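You operate a simulated robot arm through the tools that you are given. There is no shell and no other tool.

You run a simulated robot arm. Do the job below in one go: nothing can be reset, and whatever is moved stays where it is left.

## Task
Glue the cap block on the wooden rail and clamp it till the glue sets.
Fine: cover the patch in the rail's middle, put the glue pad back, watch the bead turn amber. Set down upright: glue pad. A coat counts when it lies all over at full strength: go over it till it gets no stronger.

It is judged by the outcome, as a careful person would: the job done as asked, and still so three seconds after it is handed in. It fails if anything else is knocked over, pushed out of place, dropped, spilled or broken. A push-on lid holds only when it is set on centred and level and pressed home; a screw cap is set on level and turned clockwise until tight.

## Robot
A 6-joint arm with a two-finger parallel gripper, fixed in place. Base frame: the origin is at the foot of the arm, x ahead of it, y to its left, z up; the work surface is at about z = 820. Lengths are in mm, angles in rad, forces in N, time in s.
With the tool pointing down near the work surface it reaches from about 260 to 680 mm from the base axis. Its first joint turns from -1.152 to 1.152 rad. Payload 2.9 kg.
The TCP is the grasp point between the finger pads, 30 mm short of the fingertips. In the tool frame z runs along the fingers and y along their closing line. The gripper opens to 110 mm. The fingers are 20 mm wide and 10 mm thick; the gripper's body (48 by 112 mm) begins 55 mm behind the TCP.
Orientation is that of the tool frame in the base frame, as a unit quaternion [x, y, z, w]. With the fingers straight down and closing along the base's y, the tool's x points along the base's -x, its y along +y and its z along -z.

## Interface
- The arm moves only by the tool apply_moves. Its arguments are lists of equal length, an entry for each row: "delta_pos": the shift along the base's x, y, z in units of 40 mm (1.0 is 40 mm), a list of three; "angular": the turn, a rotation vector about the base's x, y, z in units of 4 degrees (1.0 is 4 degrees), a list of three; "grip": the closure, from 0 (fully open) to 1 (shut). In form: {"delta_pos": [[tx, ty, tz], ...], "angular": [[ax, ay, az], ...], "grip": [grip, ...]}. A call has 1 to 20 rows; each row shifts and turns the commanded pose from where the row before left it. A call with a number of a shift or a turn outside -1 to 1 is refused whole. Rows are played at 5 a second. More than 50 mm and 0.15 rad between two rows, or a gripper value outside its range, and nothing of the call is played. Where a pose cannot be reached the arm comes as near as it can. A force on the tool above 40 N (or 10 N above the force at the start of the call, whichever is more), or a blocked arm, ends the call early, and 0.2 s more pass. The fingers move at their own pace (about 108 mm/s each) and stop on an object; they squeeze with about 31 N. The grip force told is the motor's: it shows also when the fingers shut on nothing. Time passes only in rows, and 0.2 s behind the last, so rows that do not move let the fingers close. It gives the time, the measured TCP pose, the force on the tool (base axes), the opening and the grip force at its end, in the units of the frame above (readings bear some noise), with the torque about the TCP (base axes, N m) and any sound that the robot's microphone picked up, and new pictures: "pictures" is both (left out), scene, wrist or none.
- Cameras (640 x 400 px; columns grow to the right, rows downward): "scene" is fixed at [80, 429.2, 1395.4]; the picture's right is [-0.77, -0.64, 0.00], its down [-0.28, 0.33, -0.90] and it looks along [0.57, -0.70, -0.43] (base axes); focal length 315 px, centre (320, 200). "wrist" rides on the gripper at [72, 17, -103] in the tool frame; the picture's right is [-0.23, 0.97, 0.00], its down [-0.76, -0.18, -0.62] and it looks along [-0.61, -0.14, 0.78] (tool axes); focal length 222 px, centre (320, 200). There is no depth. A picture from a camera that has moved, and an enlarged one, comes with that camera's place and axes in the base frame and with its lens.
- enlarge(camera, box): a new picture of the part [left, top, right, bottom] of that camera's present view, enlarged. The clock stands still meanwhile.
- close_job(): hands the job in; it is judged then, once.

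Places have to be worked out from the pictures, the camera data and where the tool is seen. Open the gripper and draw the arm clear of the work before you hand the job in, unless the task says otherwise.

The tools are called after "Emit:" by a JSON object that holds its "api" and its "payload". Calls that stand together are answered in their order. apply_moves: Moves the arm, as the interface text tells. Its arguments: {"type":"object","properties":{"delta_pos":{"type":"array"},"angular":{"type":"array"},"grip":{"type":"array"},"pictures":{"type":"string","enum":["both","scene","wrist","none"]}},"required":["delta_pos","angular","grip"]} The other tools are called the same way: enlarge (camera, box) takes an enlarged picture of a part of a camera's view; close_job () hands the job in.

At the start:

```text
time_s: 0.0
tcp_pos: [354.1, 158.8, 1257.0]
ee_rot: [0.0, 1.0, 0.0, 0.0]
ft_force: [-0.4, 0.2, 0.6]
torque: [-0.01, 0.03, 0.0]
grip_width: 109.9
gripper_force: 0.0
```

scene: 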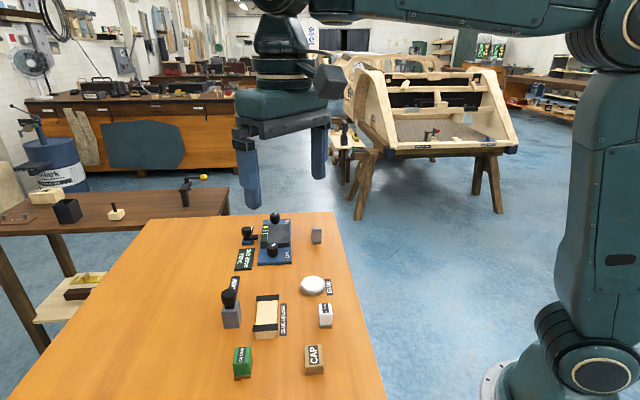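
wrist: 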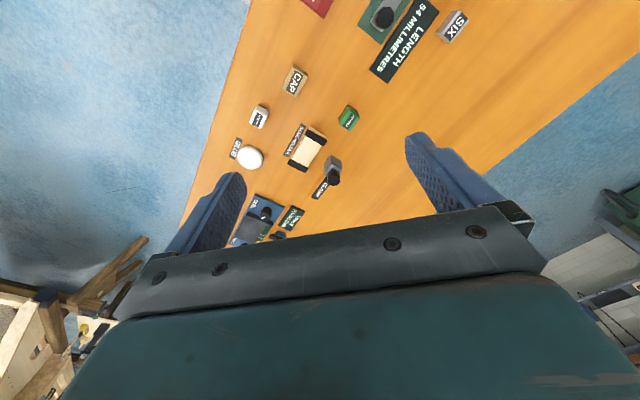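

I'll begin by enlarging the scene and wrist views, to identify all the objects before moving.

Emit:
{"api": "enlarge", "payload": {"camera": "scene", "box": [200, 200, 360, 300]}}

Emit:
{"api": "enlarge", "payload": {"camera": "scene", "box": [200, 290, 360, 390]}}

Emit:
{"api": "enlarge", "payload": {"camera": "wrist", "box": [220, 50, 380, 150]}}

Emit:
{"api": "enlarge", "payload": {"camera": "wrist", "box": [220, 150, 380, 250]}}

Emit:
{"api": "enlarge", "payload": {"camera": "wrist", "box": [300, 0, 480, 112]}}

```text
4.00 times, centred on (280, 250) of scene
camera zoom: at [80.0, 429.2, 1395.4], right [-0.77, -0.64, 0.0], down [-0.28, 0.33, -0.9], along [0.57, -0.7, -0.43], focal length 1260 px, centre (480, 0)
```

zoom: 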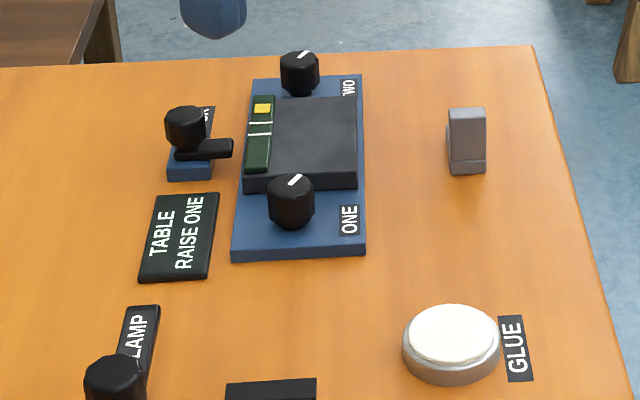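

```text
4.00 times, centred on (280, 340) of scene
camera zoom: at [80.0, 429.2, 1395.4], right [-0.77, -0.64, 0.0], down [-0.28, 0.33, -0.9], along [0.57, -0.7, -0.43], focal length 1260 px, centre (480, -360)
```

zoom: 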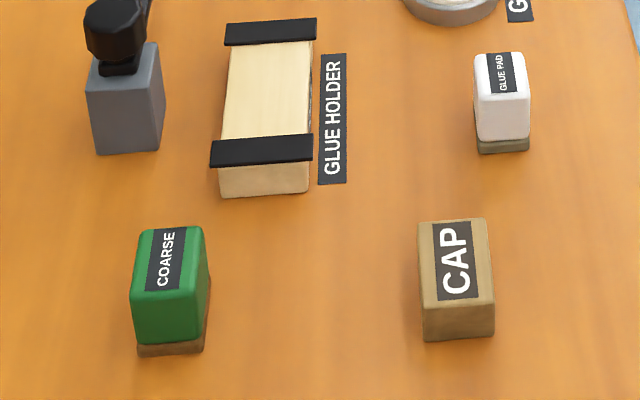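

```text
4.00 times, centred on (300, 100) of wrist
camera zoom: at [282.1, 177.9, 1357.5], right [0.23, 0.97, 0.0], down [0.76, -0.18, 0.62], along [0.61, -0.14, -0.78], focal length 888 px, centre (400, 600)
```

zoom: 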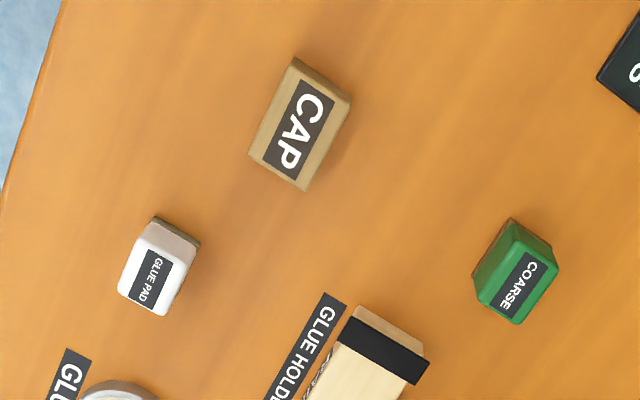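

```text
4.00 times, centred on (300, 200) of wrist
camera zoom: at [282.1, 177.9, 1357.5], right [0.23, 0.97, 0.0], down [0.76, -0.18, 0.62], along [0.61, -0.14, -0.78], focal length 888 px, centre (400, 200)
```

zoom: 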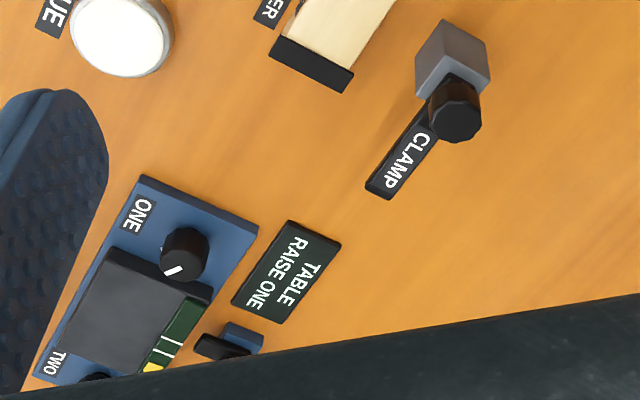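

```text
3.56 times, centred on (390, 56) of wrist
camera zoom: at [282.1, 177.9, 1357.5], right [0.23, 0.97, 0.0], down [0.76, -0.18, 0.62], along [0.61, -0.14, -0.78], focal length 790 px, centre (71, 712)
```

zoom: 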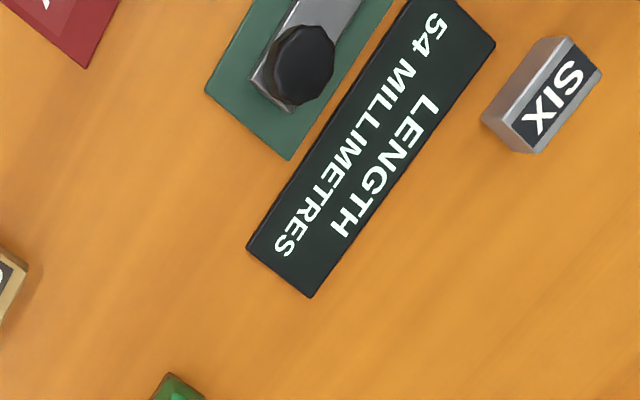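

The glue pad (white) looks to be near (410, 10), the cap near (365, 106), and the rail in the glue holder near (520, 88), with the clamp to its left. I'll lower the arm above the rail for a closer look at the clamp and holder.

Emit:
{"api": "apply_moves", "payload": {"delta_pos": [[0.483, -0.371, -0.82], [0.483, -0.371, -0.82], [0.483, -0.371, -0.82], [0.483, -0.371, -0.82], [0.483, -0.371, -0.82], [0.483, -0.371, -0.82], [0, 0, 0]], "angular": [[0, 0, 0], [0, 0, 0], [0, 0, 0], [0, 0, 0], [0, 0, 0], [0, 0, 0], [0, 0, 0]], "grip": [0, 0, 0, 0, 0, 0, 0]}}

```text
time_s: 1.6
tcp_pos: [471.7, 67.3, 1058.0]
ee_rot: [0.001, 1.0, 0.0, 0.001]
ft_force: [0.5, 0.0, -0.1]
torque: [0.01, -0.04, 0.0]
grip_width: 109.9
gripper_force: 0.0
camera wrist: at [398.9, 86.6, 1160.0], right [0.23, 0.97, 0.0], down [0.76, -0.18, 0.62], along [0.61, -0.14, -0.78], focal length 222 px, centre (320, 200)
```

scene: 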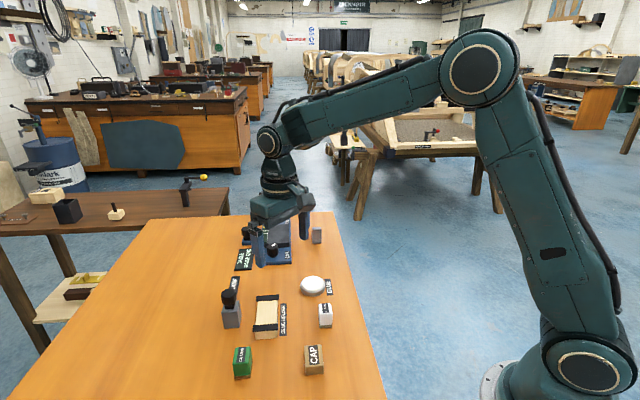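
wrist: 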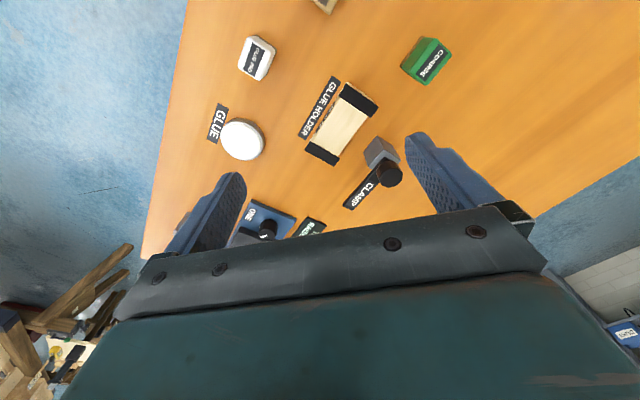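

The rail, clamp, glue pot and pad are all in view now. I'll enlarge the parts to measure them.

Emit:
{"api": "enlarge", "payload": {"camera": "wrist", "box": [280, 70, 420, 220]}}

Emit:
{"api": "enlarge", "payload": {"camera": "wrist", "box": [190, 20, 310, 170]}}

Emit:
{"api": "enlarge", "payload": {"camera": "scene", "box": [210, 270, 290, 350]}}

Emit:
{"api": "enlarge", "payload": {"camera": "scene", "box": [280, 260, 350, 340]}}

```text
2.67 times, centred on (350, 145) of wrist
camera zoom: at [398.9, 86.6, 1160.0], right [0.23, 0.97, 0.0], down [0.76, -0.18, 0.62], along [0.61, -0.14, -0.78], focal length 592 px, centre (240, 347)
```

zoom: 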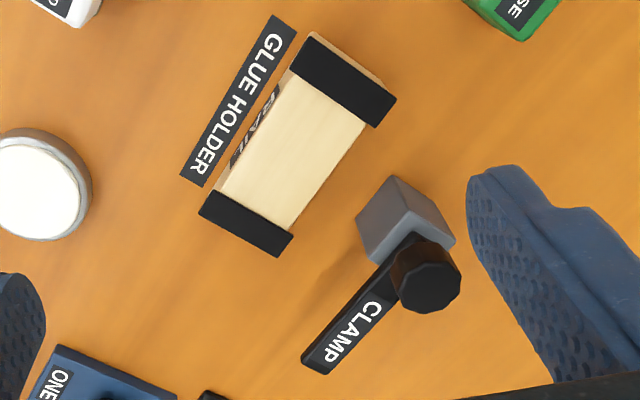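

```text
2.67 times, centred on (250, 95) of wrist
camera zoom: at [398.9, 86.6, 1160.0], right [0.23, 0.97, 0.0], down [0.76, -0.18, 0.62], along [0.61, -0.14, -0.78], focal length 592 px, centre (507, 480)
```

zoom: 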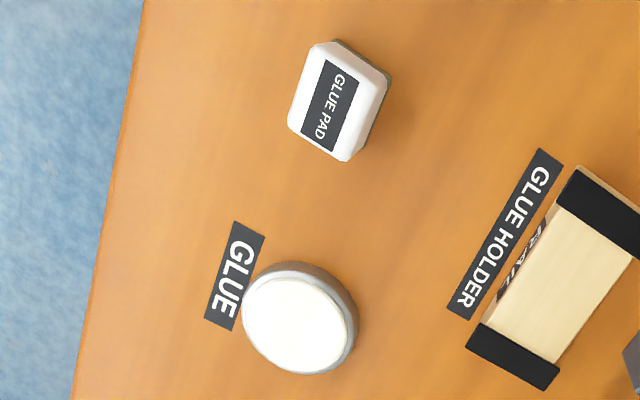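

```text
5.00 times, centred on (250, 310) of scene
camera zoom: at [80.0, 429.2, 1395.4], right [-0.77, -0.64, 0.0], down [-0.28, 0.33, -0.9], along [0.57, -0.7, -0.43], focal length 1576 px, centre (670, -350)
```

zoom: 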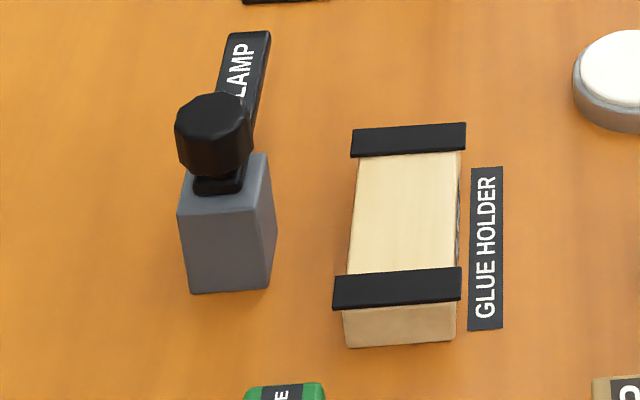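

```text
5.00 times, centred on (315, 300) of scene
camera zoom: at [80.0, 429.2, 1395.4], right [-0.77, -0.64, 0.0], down [-0.28, 0.33, -0.9], along [0.57, -0.7, -0.43], focal length 1576 px, centre (345, -300)
```

zoom: 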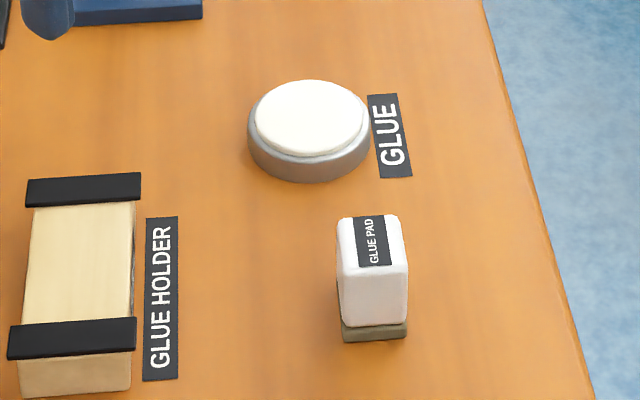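

The rail's top is at about z 846, its middle near (520, 87), its long axis at about −45°. The pad sits at about (412, 11), about 26 by 38 by 48 mm, aligned the same way. The clamp is a post with a knob near (577, 141) and a bar that swings 90° over the rail. I'll turn the tool −45° and hover over the pad.

Emit:
{"api": "apply_moves", "payload": {"delta_pos": [[-0.1223, -0.1173, -0.1208], [-0.1223, -0.1173, -0.1208], [-0.1223, -0.1173, -0.1208], [-0.1223, -0.1173, -0.1208], [-0.1223, -0.1173, -0.1208], [-0.1223, -0.1173, -0.1208], [-0.1223, -0.1173, -0.1208], [-0.1223, -0.1173, -0.1208], [-0.1223, -0.1173, -0.1208], [-0.1223, -0.1173, -0.1208], [-0.1223, -0.1173, -0.1208], [-0.1223, -0.1173, -0.1208], [0, 0, 0]], "angular": [[0, 0, -0.9375], [0, 0, -0.9375], [0, 0, -0.9375], [0, 0, -0.9375], [0, 0, -0.9375], [0, 0, -0.9375], [0, 0, -0.9375], [0, 0, -0.9375], [0, 0, -0.9375], [0, 0, -0.9375], [0, 0, -0.9375], [0, 0, -0.9375], [0, 0, 0]], "grip": [0, 0, 0, 0, 0, 0, 0, 0, 0, 0, 0, 0, 0]}}

```text
time_s: 4.4
tcp_pos: [410.5, 13.7, 1001.8]
ee_rot: [0.383, 0.924, -0.001, 0.0]
ft_force: [0.1, -0.1, -0.5]
torque: [-0.01, 0.0, -0.01]
grip_width: 110.0
gripper_force: 0.0
camera wrist: at [372.1, 78.4, 1102.6], right [0.85, 0.53, 0.0], down [0.41, -0.66, 0.62], along [0.33, -0.53, -0.78], focal length 222 px, centre (320, 200)
```

scene: 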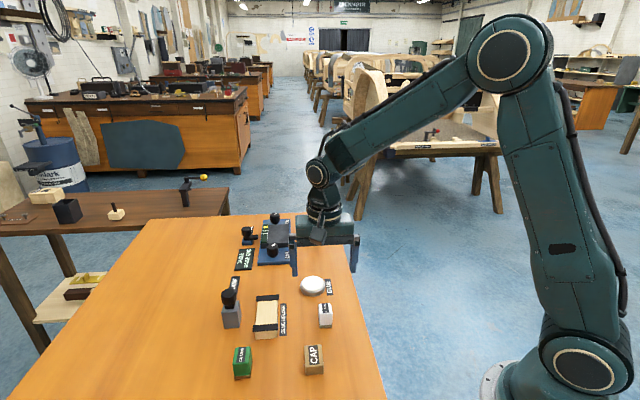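
wrist: 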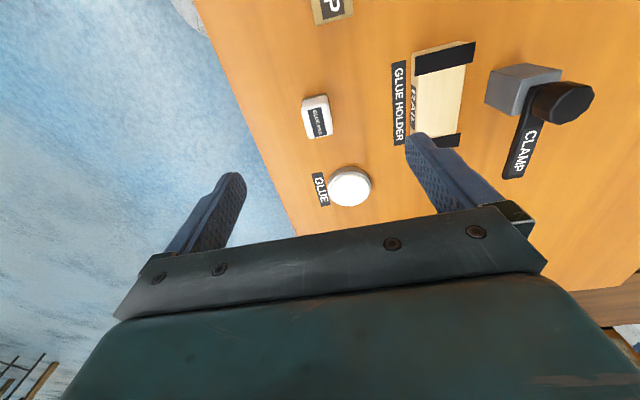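

The tool is now turned and above the pad. I'll enlarge the pad, the rail and the clamp from here.

Emit:
{"api": "enlarge", "payload": {"camera": "wrist", "box": [280, 80, 360, 150]}}

Emit:
{"api": "enlarge", "payload": {"camera": "wrist", "box": [380, 20, 620, 190]}}

Emit:
{"api": "enlarge", "payload": {"camera": "wrist", "box": [300, 150, 400, 220]}}

```text
5.71 times, centred on (320, 115) of wrist
camera zoom: at [372.1, 78.4, 1102.6], right [0.85, 0.53, 0.0], down [0.41, -0.66, 0.62], along [0.33, -0.53, -0.78], focal length 1269 px, centre (320, 686)
```

zoom: 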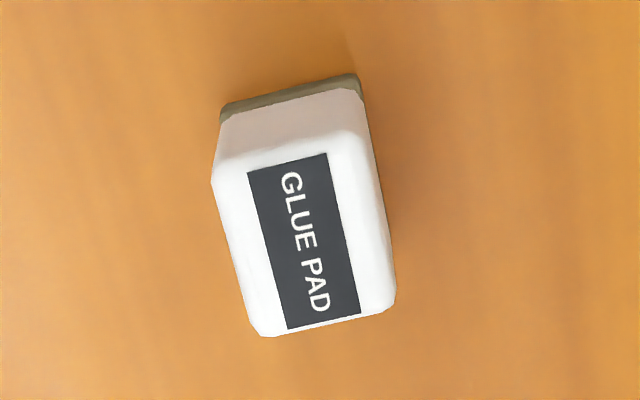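

```text
2.35 times, centred on (500, 105) of wrist
camera zoom: at [372.1, 78.4, 1102.6], right [0.85, 0.53, 0.0], down [0.41, -0.66, 0.62], along [0.33, -0.53, -0.78], focal length 523 px, centre (-104, 424)
```

zoom: 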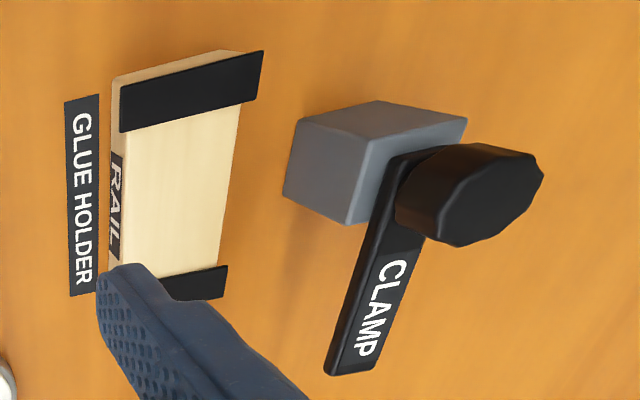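

```text
5.71 times, centred on (350, 185) of wrist
camera zoom: at [372.1, 78.4, 1102.6], right [0.85, 0.53, 0.0], down [0.41, -0.66, 0.62], along [0.33, -0.53, -0.78], focal length 1269 px, centre (149, 286)
```

zoom: 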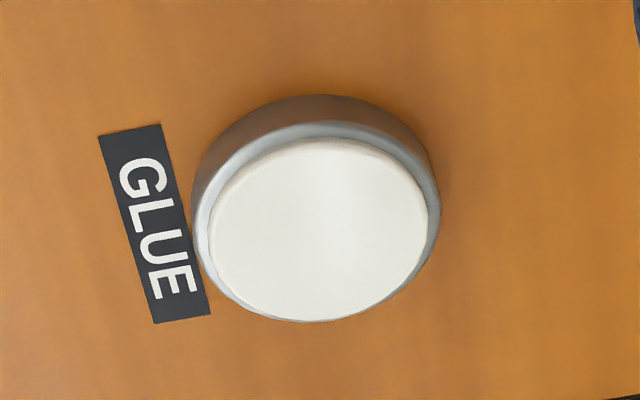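

The pad's top centre works out at (414, 5.6), z about 864, with its long axis at −45°. I'll part-close the fingers and come down to just above it.

Emit:
{"api": "apply_moves", "payload": {"delta_pos": [[0.024, -0.066, -0.85], [0.024, -0.066, -0.85], [0.024, -0.066, -0.75], [0, 0, 0]], "angular": [[0, 0, 0], [0, 0, 0], [0, 0, 0], [0, 0, 0]], "grip": [0.4, 0.4, 0.4, 0.4]}}

```text
time_s: 5.4
tcp_pos: [413.6, 6.4, 906.4]
ee_rot: [0.383, 0.924, 0.0, 0.0]
ft_force: [0.5, 0.3, -0.2]
torque: [-0.01, 0.0, -0.01]
grip_width: 66.0
gripper_force: 0.0
camera wrist: at [374.9, 71.8, 1006.6], right [0.85, 0.53, 0.0], down [0.41, -0.66, 0.62], along [0.33, -0.53, -0.78], focal length 222 px, centre (320, 200)
```

scene: 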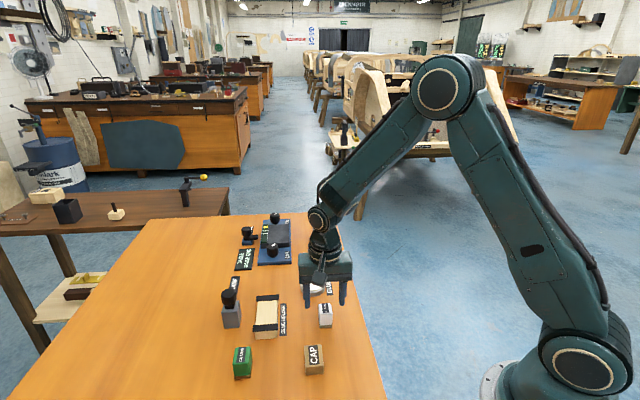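
wrist: 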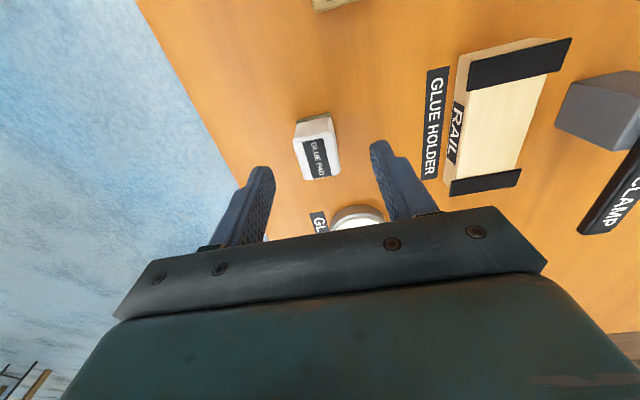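

Emit:
{"api": "enlarge", "payload": {"camera": "wrist", "box": [240, 90, 420, 220]}}

Emit:
{"api": "enlarge", "payload": {"camera": "wrist", "box": [410, 20, 640, 250]}}

Emit:
{"api": "enlarge", "payload": {"camera": "scene", "box": [290, 230, 370, 340]}}

```text
3.08 times, centred on (330, 155) of wrist
camera zoom: at [374.9, 71.8, 1006.6], right [0.85, 0.53, 0.0], down [0.41, -0.66, 0.62], along [0.33, -0.53, -0.78], focal length 684 px, centre (289, 338)
```

zoom: 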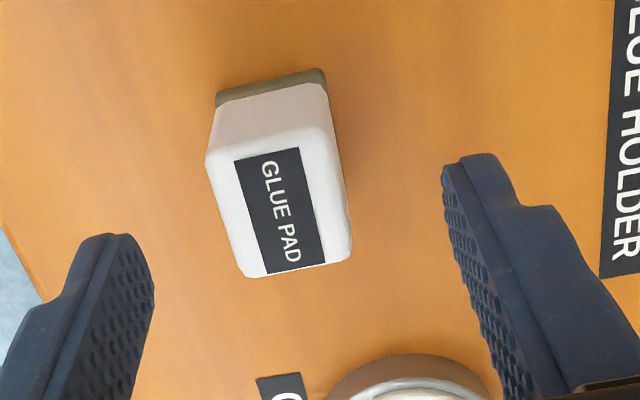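

```text
1.74 times, centred on (525, 135) of wrist
camera zoom: at [374.9, 71.8, 1006.6], right [0.85, 0.53, 0.0], down [0.41, -0.66, 0.62], along [0.33, -0.53, -0.78], focal length 386 px, centre (-36, 313)
```

zoom: 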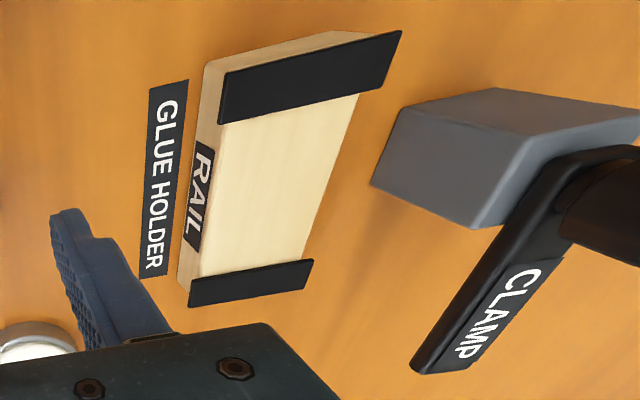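

```text
3.64 times, centred on (330, 285) of scene
camera zoom: at [80.0, 429.2, 1395.4], right [-0.77, -0.64, 0.0], down [-0.28, 0.33, -0.9], along [0.57, -0.7, -0.43], focal length 1146 px, centre (284, -109)
```

zoom: 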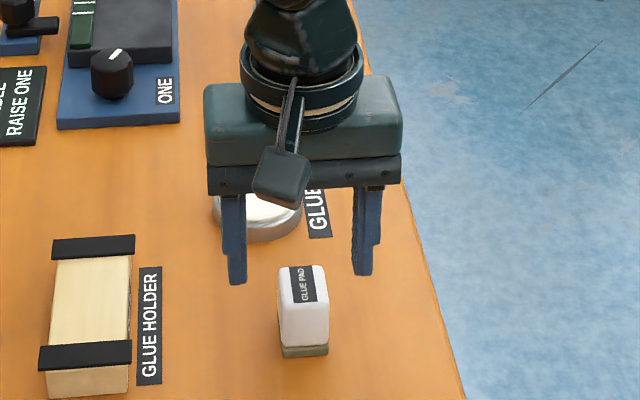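

The fingers straddle the pad centrally. I'll lower 44 mm and close on it.

Emit:
{"api": "apply_moves", "payload": {"delta_pos": [[0, 0, -0.5], [0, 0, -0.6], [0, 0, 0], [0, 0, 0], [0, 0, 0], [0, 0, 0]], "angular": [[0, 0, 0], [0, 0, 0], [0, 0, 0], [0, 0, 0], [0, 0, 0], [0, 0, 0]], "grip": [0.4, 0.4, 0.4, 1, 1, 1]}}

```text
time_s: 6.8
tcp_pos: [412.6, 6.1, 859.1]
ee_rot: [0.383, 0.924, 0.0, 0.0]
ft_force: [0.1, 0.3, 0.6]
torque: [0.01, 0.05, 0.01]
grip_width: 29.0
gripper_force: 31.0
camera wrist: at [374.5, 71.3, 961.2], right [0.85, 0.53, 0.0], down [0.41, -0.66, 0.62], along [0.33, -0.53, -0.78], focal length 222 px, centre (320, 200)
```

scene: 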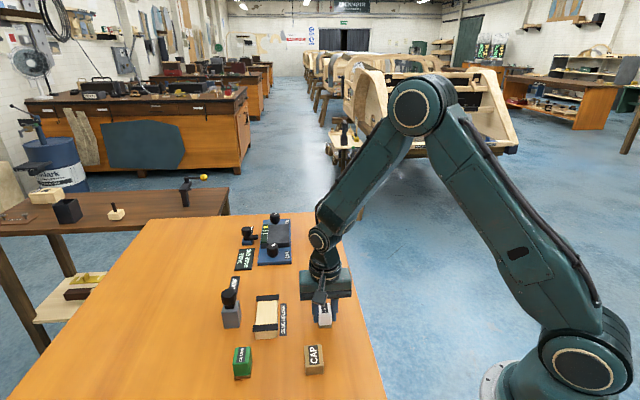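
wrist: 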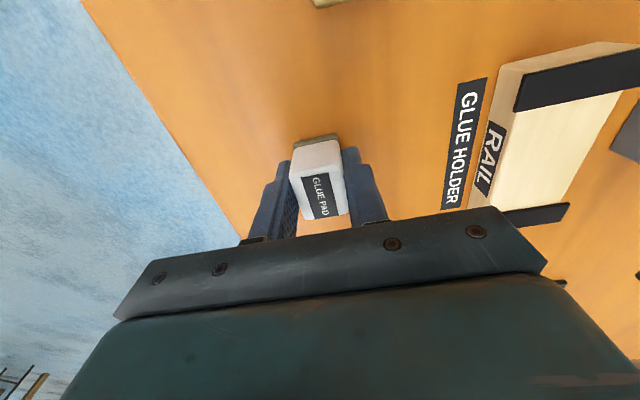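

The pad is gripped (29 mm wide, 31 N). I'll lift it 60 mm and carry it over the glue at about (511, −64).

Emit:
{"api": "apply_moves", "payload": {"delta_pos": [[0, 0, 0.5], [0, 0, 1.0], [0.806, -0.578, 0], [0.806, -0.578, 0], [0.806, -0.578, 0], [0, 0, 0]], "angular": [[0, 0, 0], [0, 0, 0], [0, 0, 0], [0, 0, 0], [0, 0, 0], [0, 0, 0]], "grip": [1, 1, 1, 1, 1, 1]}}

```text
time_s: 8.2
tcp_pos: [512.4, -63.2, 919.0]
ee_rot: [0.383, 0.924, 0.0, 0.0]
ft_force: [0.4, -0.2, -0.1]
torque: [0.0, 0.01, 0.01]
grip_width: 29.1
gripper_force: 31.1
camera wrist: at [474.6, 1.9, 1022.0], right [0.85, 0.53, 0.0], down [0.41, -0.66, 0.62], along [0.33, -0.53, -0.78], focal length 222 px, centre (320, 200)
```

scene: 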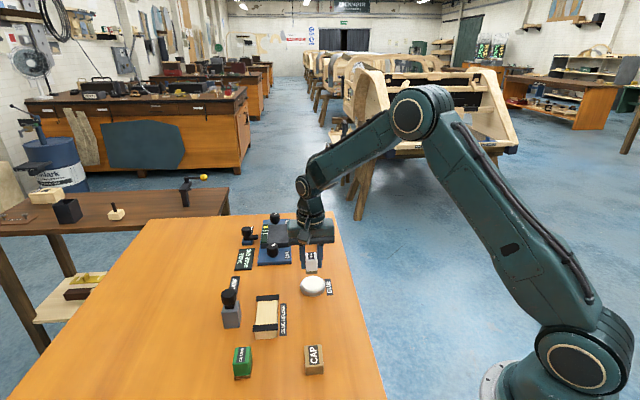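
wrist: 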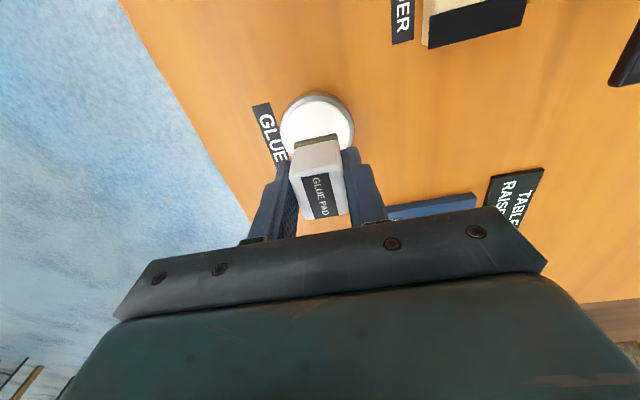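

The pad is over the glue. I'll enlarge to check its alignment.

Emit:
{"api": "enlarge", "payload": {"camera": "wrist", "box": [240, 70, 400, 230]}}

Emit:
{"api": "enlarge", "payload": {"camera": "scene", "box": [280, 225, 360, 305]}}

```text
2.50 times, centred on (320, 150) of wrist
camera zoom: at [474.6, 1.9, 1022.0], right [0.85, 0.53, 0.0], down [0.41, -0.66, 0.62], along [0.33, -0.53, -0.78], focal length 555 px, centre (320, 325)
```

zoom: 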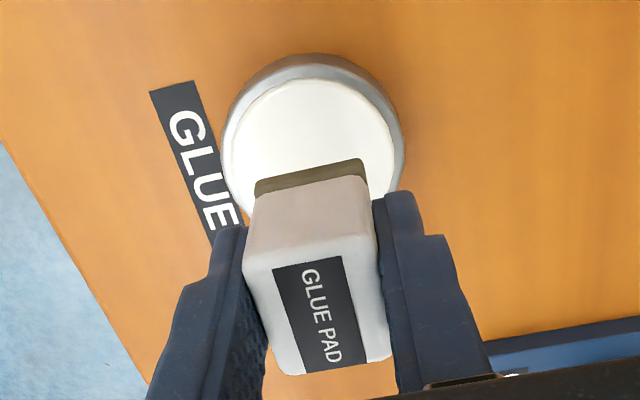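

```text
5.00 times, centred on (320, 265) of scene
camera zoom: at [80.0, 429.2, 1395.4], right [-0.77, -0.64, 0.0], down [-0.28, 0.33, -0.9], along [0.57, -0.7, -0.43], focal length 1576 px, centre (320, -125)
```

zoom: 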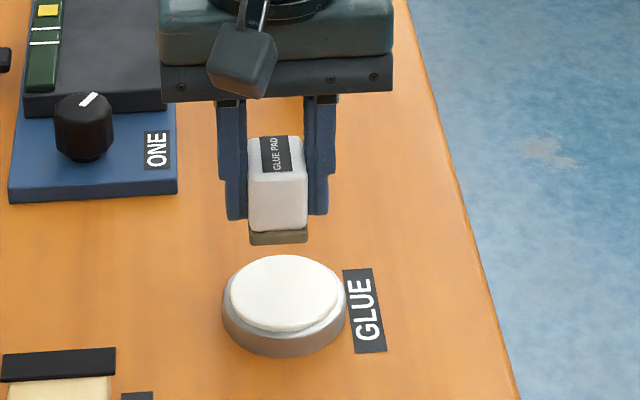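

Alignment is within about 2 mm. I'll descend until the pad face is just above the glue, then feel for contact.

Emit:
{"api": "apply_moves", "payload": {"delta_pos": [[0, 0, -0.5], [0, 0, -0.4], [0, 0, 0]], "angular": [[0, 0, 0], [0, 0, 0], [0, 0, 0]], "grip": [1, 1, 1], "pictures": "none"}}

Emit:
{"api": "enlarge", "payload": {"camera": "scene", "box": [280, 225, 360, 305]}}

```text
time_s: 9.0
tcp_pos: [512.1, -61.4, 884.0]
ee_rot: [0.383, 0.924, 0.0, -0.001]
ft_force: [0.2, 0.1, -0.9]
torque: [0.0, 0.0, -0.01]
grip_width: 29.3
gripper_force: 31.5
```

```text
5.00 times, centred on (320, 265) of scene
camera zoom: at [80.0, 429.2, 1395.4], right [-0.77, -0.64, 0.0], down [-0.28, 0.33, -0.9], along [0.57, -0.7, -0.43], focal length 1576 px, centre (320, -125)
```

zoom: 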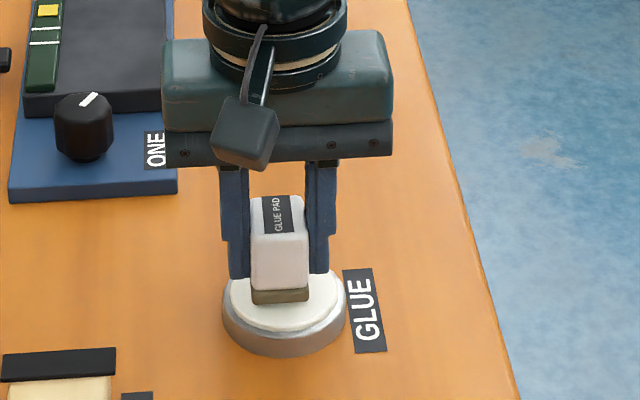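

The pad is a few millimetres above the glue. I'll lower it in 2 mm steps.

Emit:
{"api": "apply_moves", "payload": {"delta_pos": [[0, 0, -0.05], [0, 0, -0.05], [0, 0, 0]], "angular": [[0, 0, 0], [0, 0, 0], [0, 0, 0]], "grip": [1, 1, 1], "pictures": "none"}}

Emit:
{"api": "enlarge", "payload": {"camera": "scene", "box": [290, 255, 350, 305]}}

```text
time_s: 9.8
tcp_pos: [511.2, -64.9, 878.5]
ee_rot: [0.382, 0.924, -0.001, 0.0]
ft_force: [-0.5, -0.1, 0.3]
torque: [0.0, -0.02, 0.0]
grip_width: 29.1
gripper_force: 30.6
```

```text
8.00 times, centred on (320, 280) of scene
camera zoom: at [80.0, 429.2, 1395.4], right [-0.77, -0.64, 0.0], down [-0.28, 0.33, -0.9], along [0.57, -0.7, -0.43], focal length 2521 px, centre (320, -440)
```

zoom: 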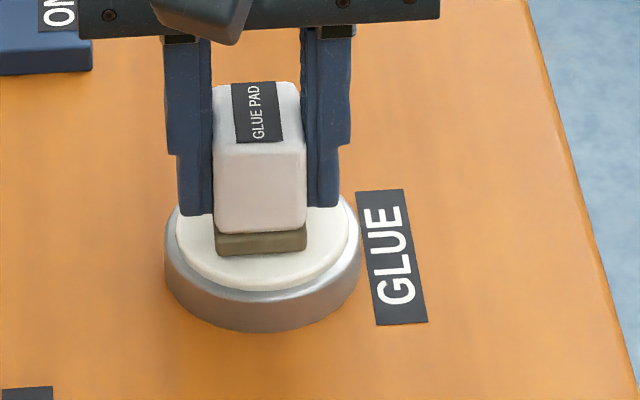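

No contact force yet, so I'll continue down in small steps.

Emit:
{"api": "apply_moves", "payload": {"delta_pos": [[0, 0, -0.05], [0, 0, 0]], "angular": [[0, 0, 0], [0, 0, 0]], "grip": [1, 1], "pictures": "none"}}

Emit:
{"api": "apply_moves", "payload": {"delta_pos": [[0, 0, -0.05], [0, 0, 0]], "angular": [[0, 0, 0], [0, 0, 0]], "grip": [1, 1], "pictures": "none"}}

Emit:
{"api": "enlarge", "payload": {"camera": "scene", "box": [290, 255, 350, 305]}}

```text
time_s: 10.4
tcp_pos: [511.0, -63.6, 877.3]
ee_rot: [0.383, 0.924, 0.0, 0.001]
ft_force: [-0.2, 0.7, 0.3]
torque: [0.02, 0.0, 0.01]
grip_width: 28.8
gripper_force: 31.1
```

```text
time_s: 11.0
tcp_pos: [511.0, -62.8, 877.1]
ee_rot: [0.383, 0.924, 0.0, 0.001]
ft_force: [-5.3, -0.2, 22.0]
torque: [0.01, 0.27, 0.0]
grip_width: 29.2
gripper_force: 30.8
```

```text
8.00 times, centred on (320, 280) of scene
camera zoom: at [79.5, 429.2, 1395.4], right [-0.77, -0.64, 0.0], down [-0.28, 0.33, -0.9], along [0.57, -0.7, -0.43], focal length 2521 px, centre (320, -440)
```

zoom: 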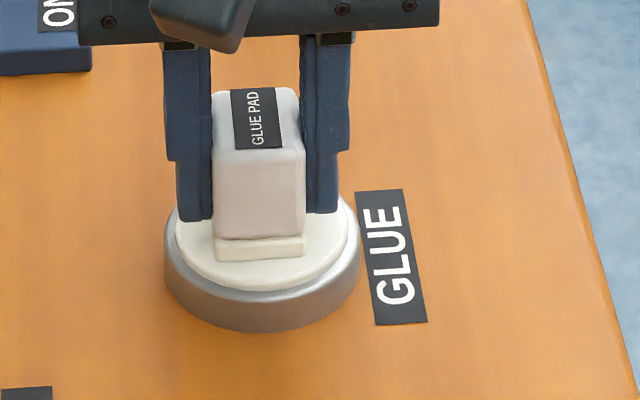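

The pad's foot turned white, so it is loaded with glue (contact at commanded z ≈ 877, meaning glue top ≈ 837). I'll lift off and carry it over the rail's middle.

Emit:
{"api": "apply_moves", "payload": {"delta_pos": [[0, 0, 0], [0, 0, 0.6], [0, 0, 1.0], [0.06, 0.942, 0], [0.06, 0.942, 0], [0.06, 0.942, 0], [0.06, 0.942, 0], [0, 0, 0]], "angular": [[0, 0, 0], [0, 0, 0], [0, 0, 0], [0, 0, 0], [0, 0, 0], [0, 0, 0], [0, 0, 0], [0, 0, 0]], "grip": [1, 1, 1, 1, 1, 1, 1, 1]}}

Emit:
{"api": "enlarge", "payload": {"camera": "wrist", "box": [240, 60, 440, 230]}}

Emit:
{"api": "enlarge", "payload": {"camera": "scene", "box": [220, 240, 310, 350]}}

```text
time_s: 12.8
tcp_pos: [521.5, 87.7, 938.6]
ee_rot: [0.382, 0.924, 0.001, 0.0]
ft_force: [0.5, 0.1, -0.5]
torque: [-0.02, 0.0, -0.04]
grip_width: 29.1
gripper_force: 30.9
camera wrist: at [481.9, 153.1, 1039.3], right [0.85, 0.53, 0.0], down [0.41, -0.66, 0.62], along [0.33, -0.53, -0.78], focal length 222 px, centre (320, 200)
```

scene: 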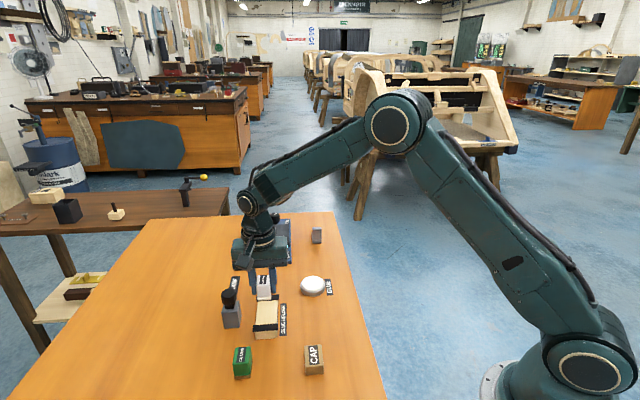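
wrist: 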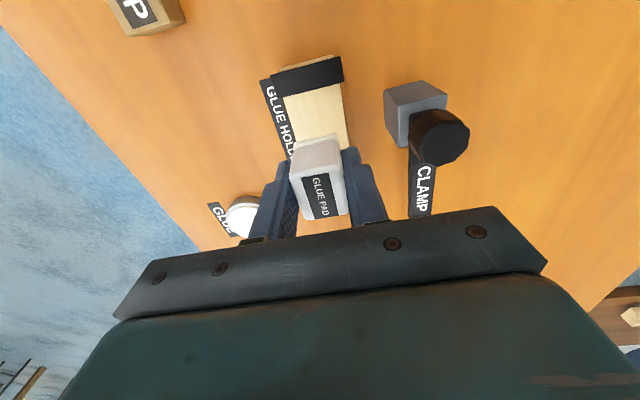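

```text
2.35 times, centred on (340, 145) of wrist
camera zoom: at [481.9, 153.1, 1039.3], right [0.85, 0.53, 0.0], down [0.41, -0.66, 0.62], along [0.33, -0.53, -0.78], focal length 523 px, centre (273, 329)
```

zoom: 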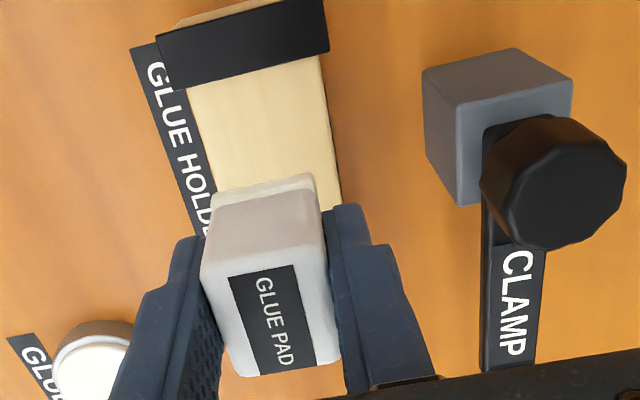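

```text
3.64 times, centred on (265, 295) of scene
camera zoom: at [80.0, 429.2, 1395.4], right [-0.77, -0.64, 0.0], down [-0.28, 0.33, -0.9], along [0.57, -0.7, -0.43], focal length 1146 px, centre (520, -146)
```

zoom: 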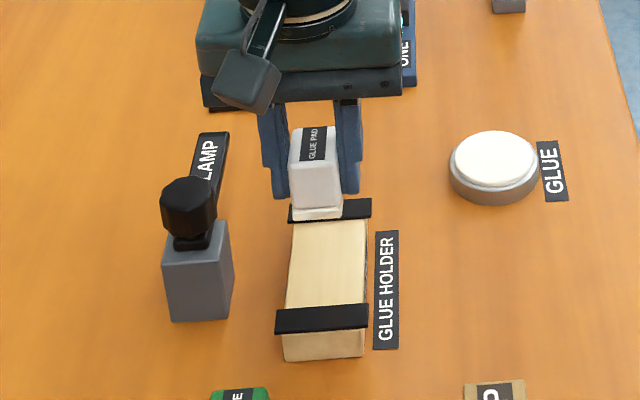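

The pad is centred over the rail. I'll descend to just above the surface and then feel for contact.

Emit:
{"api": "apply_moves", "payload": {"delta_pos": [[0.025, -0.015, -0.6], [0, 0, -0.6], [0, 0, 0]], "angular": [[0, 0, 0], [0, 0, 0], [0, 0, 0]], "grip": [1, 1, 1], "pictures": "none"}}

Emit:
{"api": "enlarge", "payload": {"camera": "scene", "box": [230, 270, 300, 350]}}

Emit:
{"api": "enlarge", "payload": {"camera": "wrist", "box": [240, 60, 440, 230]}}

```text
time_s: 13.6
tcp_pos: [521.1, 88.4, 892.3]
ee_rot: [0.383, 0.924, 0.0, -0.001]
ft_force: [-0.6, 0.7, -0.3]
torque: [-0.03, 0.0, -0.03]
grip_width: 29.2
gripper_force: 31.2
```

```text
5.00 times, centred on (265, 310) of scene
camera zoom: at [80.0, 429.2, 1395.4], right [-0.77, -0.64, 0.0], down [-0.28, 0.33, -0.9], along [0.57, -0.7, -0.43], focal length 1576 px, centre (595, -350)
```

zoom: 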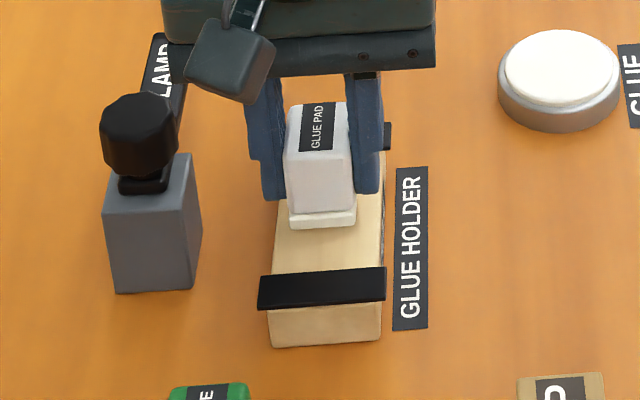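

```text
2.35 times, centred on (340, 145) of wrist
camera zoom: at [482.9, 153.0, 993.7], right [0.85, 0.53, 0.0], down [0.41, -0.66, 0.62], along [0.33, -0.53, -0.78], focal length 523 px, centre (273, 329)
```

zoom: 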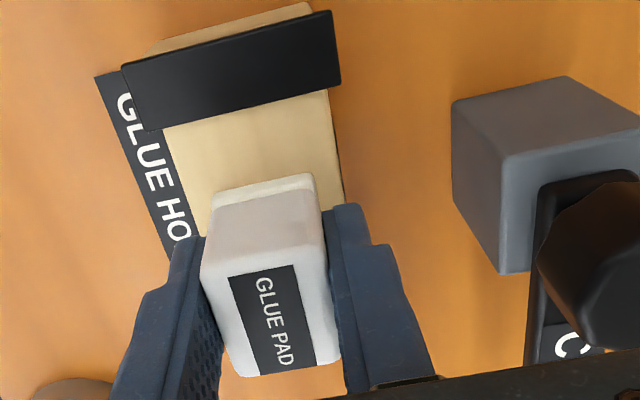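

Pad is about 6 mm above the rail between the straps. I'll step down to contact.

Emit:
{"api": "apply_moves", "payload": {"delta_pos": [[0, 0, -0.05], [0, 0, -0.05], [0, 0, 0]], "angular": [[0, 0, 0], [0, 0, 0], [0, 0, 0]], "grip": [1, 1, 1], "pictures": "none"}}

Emit:
{"api": "apply_moves", "payload": {"delta_pos": [[0, 0, -0.03], [0, 0, 0]], "angular": [[0, 0, 0], [0, 0, 0]], "grip": [1, 1], "pictures": "none"}}

Emit:
{"api": "apply_moves", "payload": {"delta_pos": [[0, 0, -0.03], [0, 0, 0]], "angular": [[0, 0, 0], [0, 0, 0]], "grip": [1, 1], "pictures": "none"}}

```text
time_s: 14.4
tcp_pos: [521.5, 88.8, 887.2]
ee_rot: [0.382, 0.924, 0.0, 0.0]
ft_force: [0.6, 0.9, -0.7]
torque: [-0.01, 0.01, -0.04]
grip_width: 28.8
gripper_force: 30.9
```

```text
time_s: 15.0
tcp_pos: [521.3, 88.3, 887.1]
ee_rot: [0.383, 0.924, 0.0, 0.0]
ft_force: [0.7, -0.1, -0.1]
torque: [0.04, -0.02, 0.0]
grip_width: 29.2
gripper_force: 30.9
```

```text
time_s: 15.6
tcp_pos: [522.3, 86.8, 884.9]
ee_rot: [0.383, 0.924, 0.0, -0.001]
ft_force: [0.9, -0.4, -0.9]
torque: [-0.02, -0.01, 0.0]
grip_width: 29.0
gripper_force: 30.5
```

No contact yet at commanded 885.7, so I'll continue in 1.2 mm steps.

Emit:
{"api": "apply_moves", "payload": {"delta_pos": [[0, 0, -0.03], [0, 0, 0]], "angular": [[0, 0, 0], [0, 0, 0]], "grip": [1, 1], "pictures": "none"}}

Emit:
{"api": "apply_moves", "payload": {"delta_pos": [[0, 0, -0.02], [0, 0, 0]], "angular": [[0, 0, 0], [0, 0, 0]], "grip": [1, 1], "pictures": "none"}}

Emit:
{"api": "enlarge", "payload": {"camera": "scene", "box": [230, 270, 300, 350]}}

```text
time_s: 16.2
tcp_pos: [520.8, 87.7, 885.5]
ee_rot: [0.383, 0.924, 0.0, -0.001]
ft_force: [0.8, -0.9, -0.2]
torque: [-0.02, 0.01, 0.03]
grip_width: 29.3
gripper_force: 30.6
```

```text
time_s: 16.8
tcp_pos: [520.9, 87.0, 883.3]
ee_rot: [0.382, 0.924, 0.0, 0.0]
ft_force: [-0.1, -0.1, 0.1]
torque: [-0.02, -0.01, 0.02]
grip_width: 29.2
gripper_force: 30.6
```

```text
5.00 times, centred on (265, 310) of scene
camera zoom: at [80.0, 429.2, 1395.4], right [-0.77, -0.64, 0.0], down [-0.28, 0.33, -0.9], along [0.57, -0.7, -0.43], focal length 1576 px, centre (595, -350)
```

zoom: 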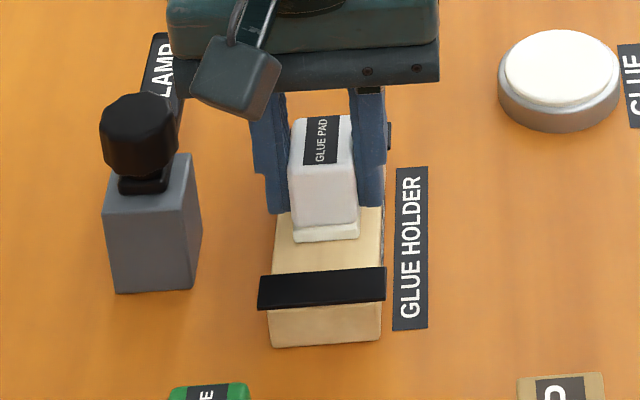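

Still no force; continuing gently.

Emit:
{"api": "apply_moves", "payload": {"delta_pos": [[0, 0, -0.025], [0, 0, 0]], "angular": [[0, 0, 0], [0, 0, 0]], "grip": [1, 1], "pictures": "none"}}

Emit:
{"api": "apply_moves", "payload": {"delta_pos": [[0, 0, -0.025], [0, 0, 0]], "angular": [[0, 0, 0], [0, 0, 0]], "grip": [1, 1], "pictures": "none"}}

Emit:
{"api": "enlarge", "payload": {"camera": "scene", "box": [230, 270, 300, 350]}}

```text
time_s: 17.4
tcp_pos: [521.1, 86.6, 883.4]
ee_rot: [0.382, 0.924, 0.0, 0.0]
ft_force: [-3.5, -0.4, 6.2]
torque: [-0.01, 0.08, -0.01]
grip_width: 28.9
gripper_force: 30.6
```

```text
time_s: 18.0
tcp_pos: [520.8, 86.4, 881.2]
ee_rot: [0.383, 0.924, 0.001, 0.001]
ft_force: [-7.9, 0.3, 22.9]
torque: [-0.03, 0.26, -0.02]
grip_width: 29.1
gripper_force: 31.2
```

```text
5.00 times, centred on (265, 310) of scene
camera zoom: at [79.4, 429.1, 1395.5], right [-0.77, -0.64, 0.0], down [-0.28, 0.33, -0.9], along [0.57, -0.7, -0.43], focal length 1576 px, centre (595, -350)
```

zoom: 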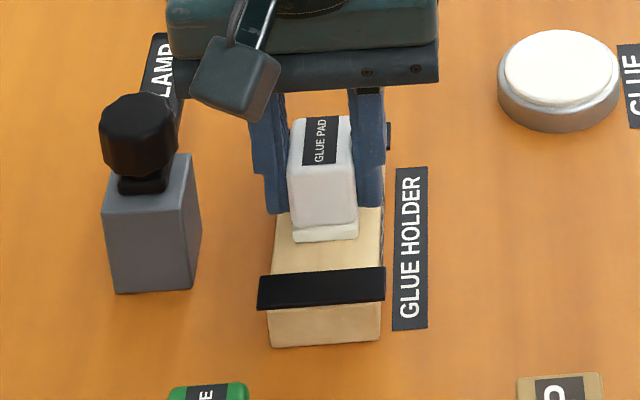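

Contact begins at commanded z ≈ 883 (rail top ≈ 843). I'll ease to roughly 10 N and rub a raster: three lanes across the width, ±13 mm along the rail, staying between the straps.

Emit:
{"api": "apply_moves", "payload": {"delta_pos": [[0, 0, 0.015], [-0.115, 0.115, 0], [-0.115, 0.115, 0], [-0.1414, -0.1414, 0], [0.115, -0.115, 0], [0.115, -0.115, 0], [0.115, -0.115, 0], [0.115, -0.115, 0], [0.1414, 0.1414, 0], [-0.115, 0.115, 0], [-0.115, 0.115, 0], [-0.115, 0.115, 0], [-0.115, 0.115, 0], [0.1414, 0.1414, 0], [0.115, -0.115, 0], [0.115, -0.115, 0], [0.115, -0.115, 0], [0.115, -0.115, 0], [0, 0, 0]], "angular": [[0, 0, 0], [0, 0, 0], [0, 0, 0], [0, 0, 0], [0, 0, 0], [0, 0, 0], [0, 0, 0], [0, 0, 0], [0, 0, 0], [0, 0, 0], [0, 0, 0], [0, 0, 0], [0, 0, 0], [0, 0, 0], [0, 0, 0], [0, 0, 0], [0, 0, 0], [0, 0, 0], [0, 0, 0]], "grip": [1, 1, 1, 1, 1, 1, 1, 1, 1, 1, 1, 1, 1, 1, 1, 1, 1, 1, 1], "pictures": "none"}}

Emit:
{"api": "enlarge", "payload": {"camera": "scene", "box": [230, 270, 300, 350]}}

Emit:
{"api": "enlarge", "payload": {"camera": "wrist", "box": [240, 60, 440, 230]}}

```text
time_s: 22.0
tcp_pos: [535.7, 84.1, 882.4]
ee_rot: [0.382, 0.924, -0.001, 0.0]
ft_force: [-3.6, 4.3, 17.8]
torque: [0.17, 0.12, 0.02]
grip_width: 29.3
gripper_force: 31.4
```

```text
5.00 times, centred on (265, 310) of scene
camera zoom: at [79.6, 429.2, 1395.4], right [-0.77, -0.64, 0.0], down [-0.28, 0.33, -0.9], along [0.57, -0.7, -0.43], focal length 1576 px, centre (595, -350)
```

zoom: 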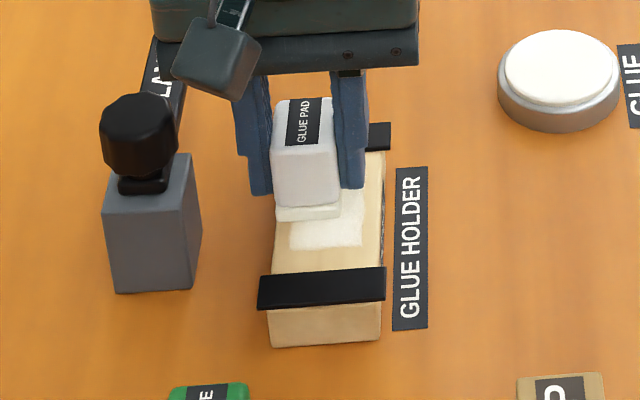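

```text
2.35 times, centred on (340, 145) of wrist
camera zoom: at [498.1, 148.7, 983.7], right [0.85, 0.53, 0.0], down [0.41, -0.66, 0.62], along [0.33, -0.53, -0.78], focal length 523 px, centre (273, 329)
```

zoom: 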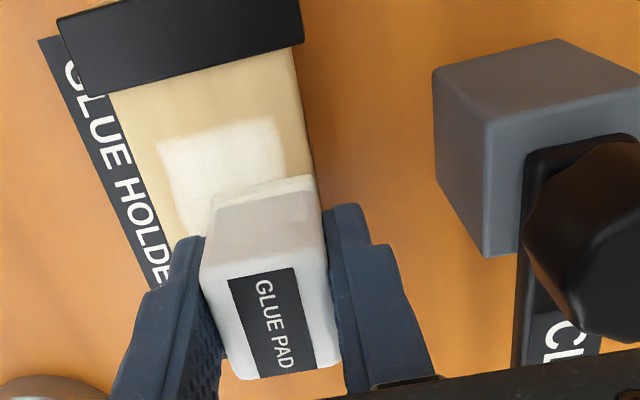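

Glue is showing on a bounded patch in the rail's middle. I'll lift the pad and slide it off toward the far end to inspect the coat.

Emit:
{"api": "apply_moves", "payload": {"delta_pos": [[-0.1, -0.1, 0.5], [0.3, -0.3, 0.4], [0.5, -0.5, 0], [0.3, -0.3, 0], [0, 0, 0]], "angular": [[0, 0, 0], [0, 0, 0], [0, 0, 0], [0, 0, 0], [0, 0, 0]], "grip": [1, 1, 1, 1, 1], "pictures": "none"}}

Emit:
{"api": "enlarge", "payload": {"camera": "scene", "box": [230, 270, 300, 350]}}

Emit:
{"api": "enlarge", "payload": {"camera": "wrist", "box": [200, 30, 400, 200]}}

```text
time_s: 23.2
tcp_pos: [576.6, 35.1, 918.1]
ee_rot: [0.383, 0.924, 0.001, 0.0]
ft_force: [-0.2, 0.3, -0.5]
torque: [-0.01, -0.03, -0.01]
grip_width: 29.1
gripper_force: 30.9
```

```text
5.00 times, centred on (265, 310) of scene
camera zoom: at [80.0, 429.2, 1395.4], right [-0.77, -0.64, 0.0], down [-0.28, 0.33, -0.9], along [0.57, -0.7, -0.43], focal length 1576 px, centre (595, -350)
```

zoom: 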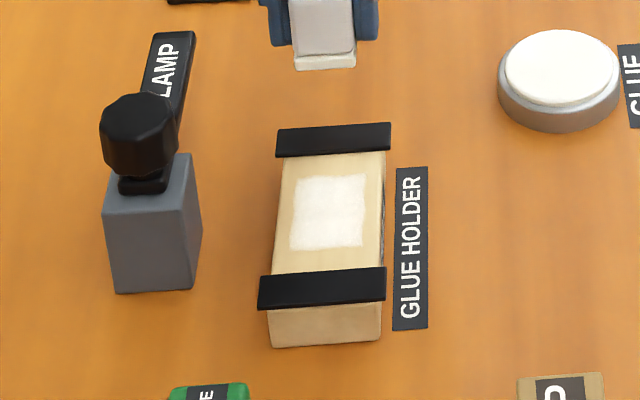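

```text
2.35 times, centred on (300, 115) of wrist
camera zoom: at [537.8, 99.9, 1018.8], right [0.85, 0.53, 0.0], down [0.41, -0.66, 0.62], along [0.33, -0.53, -0.78], focal length 523 px, centre (367, 400)
```

zoom: 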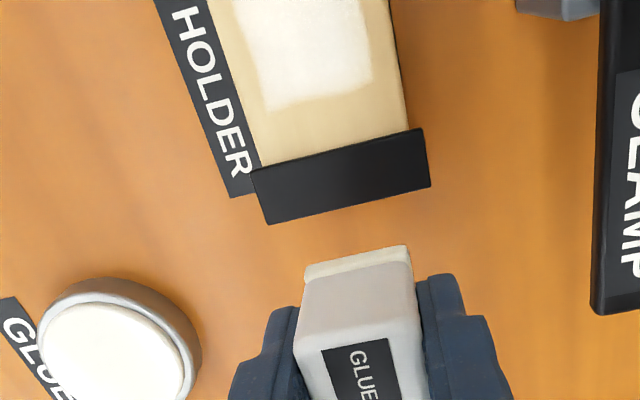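

The patch is coated; I'll zoom in tightly to judge how even and strong the coat is.

Emit:
{"api": "enlarge", "payload": {"camera": "scene", "box": [248, 298, 280, 326]}}

Emit:
{"api": "enlarge", "payload": {"camera": "wrist", "box": [250, 0, 350, 80]}}

```text
14.29 times, centred on (264, 312) of scene
camera zoom: at [80.0, 429.2, 1395.4], right [-0.77, -0.64, 0.0], down [-0.28, 0.33, -0.9], along [0.57, -0.7, -0.43], focal length 4502 px, centre (1120, -1400)
```

zoom: 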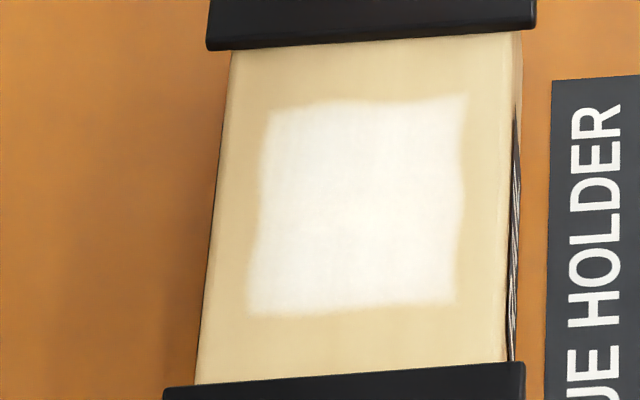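

```text
5.00 times, centred on (300, 40) of wrist
camera zoom: at [537.8, 99.9, 1018.8], right [0.85, 0.53, 0.0], down [0.41, -0.66, 0.62], along [0.33, -0.53, -0.78], focal length 1111 px, centre (420, 1000)
```

zoom: 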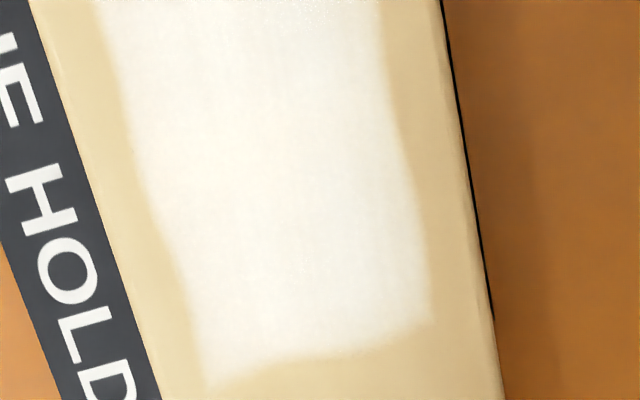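

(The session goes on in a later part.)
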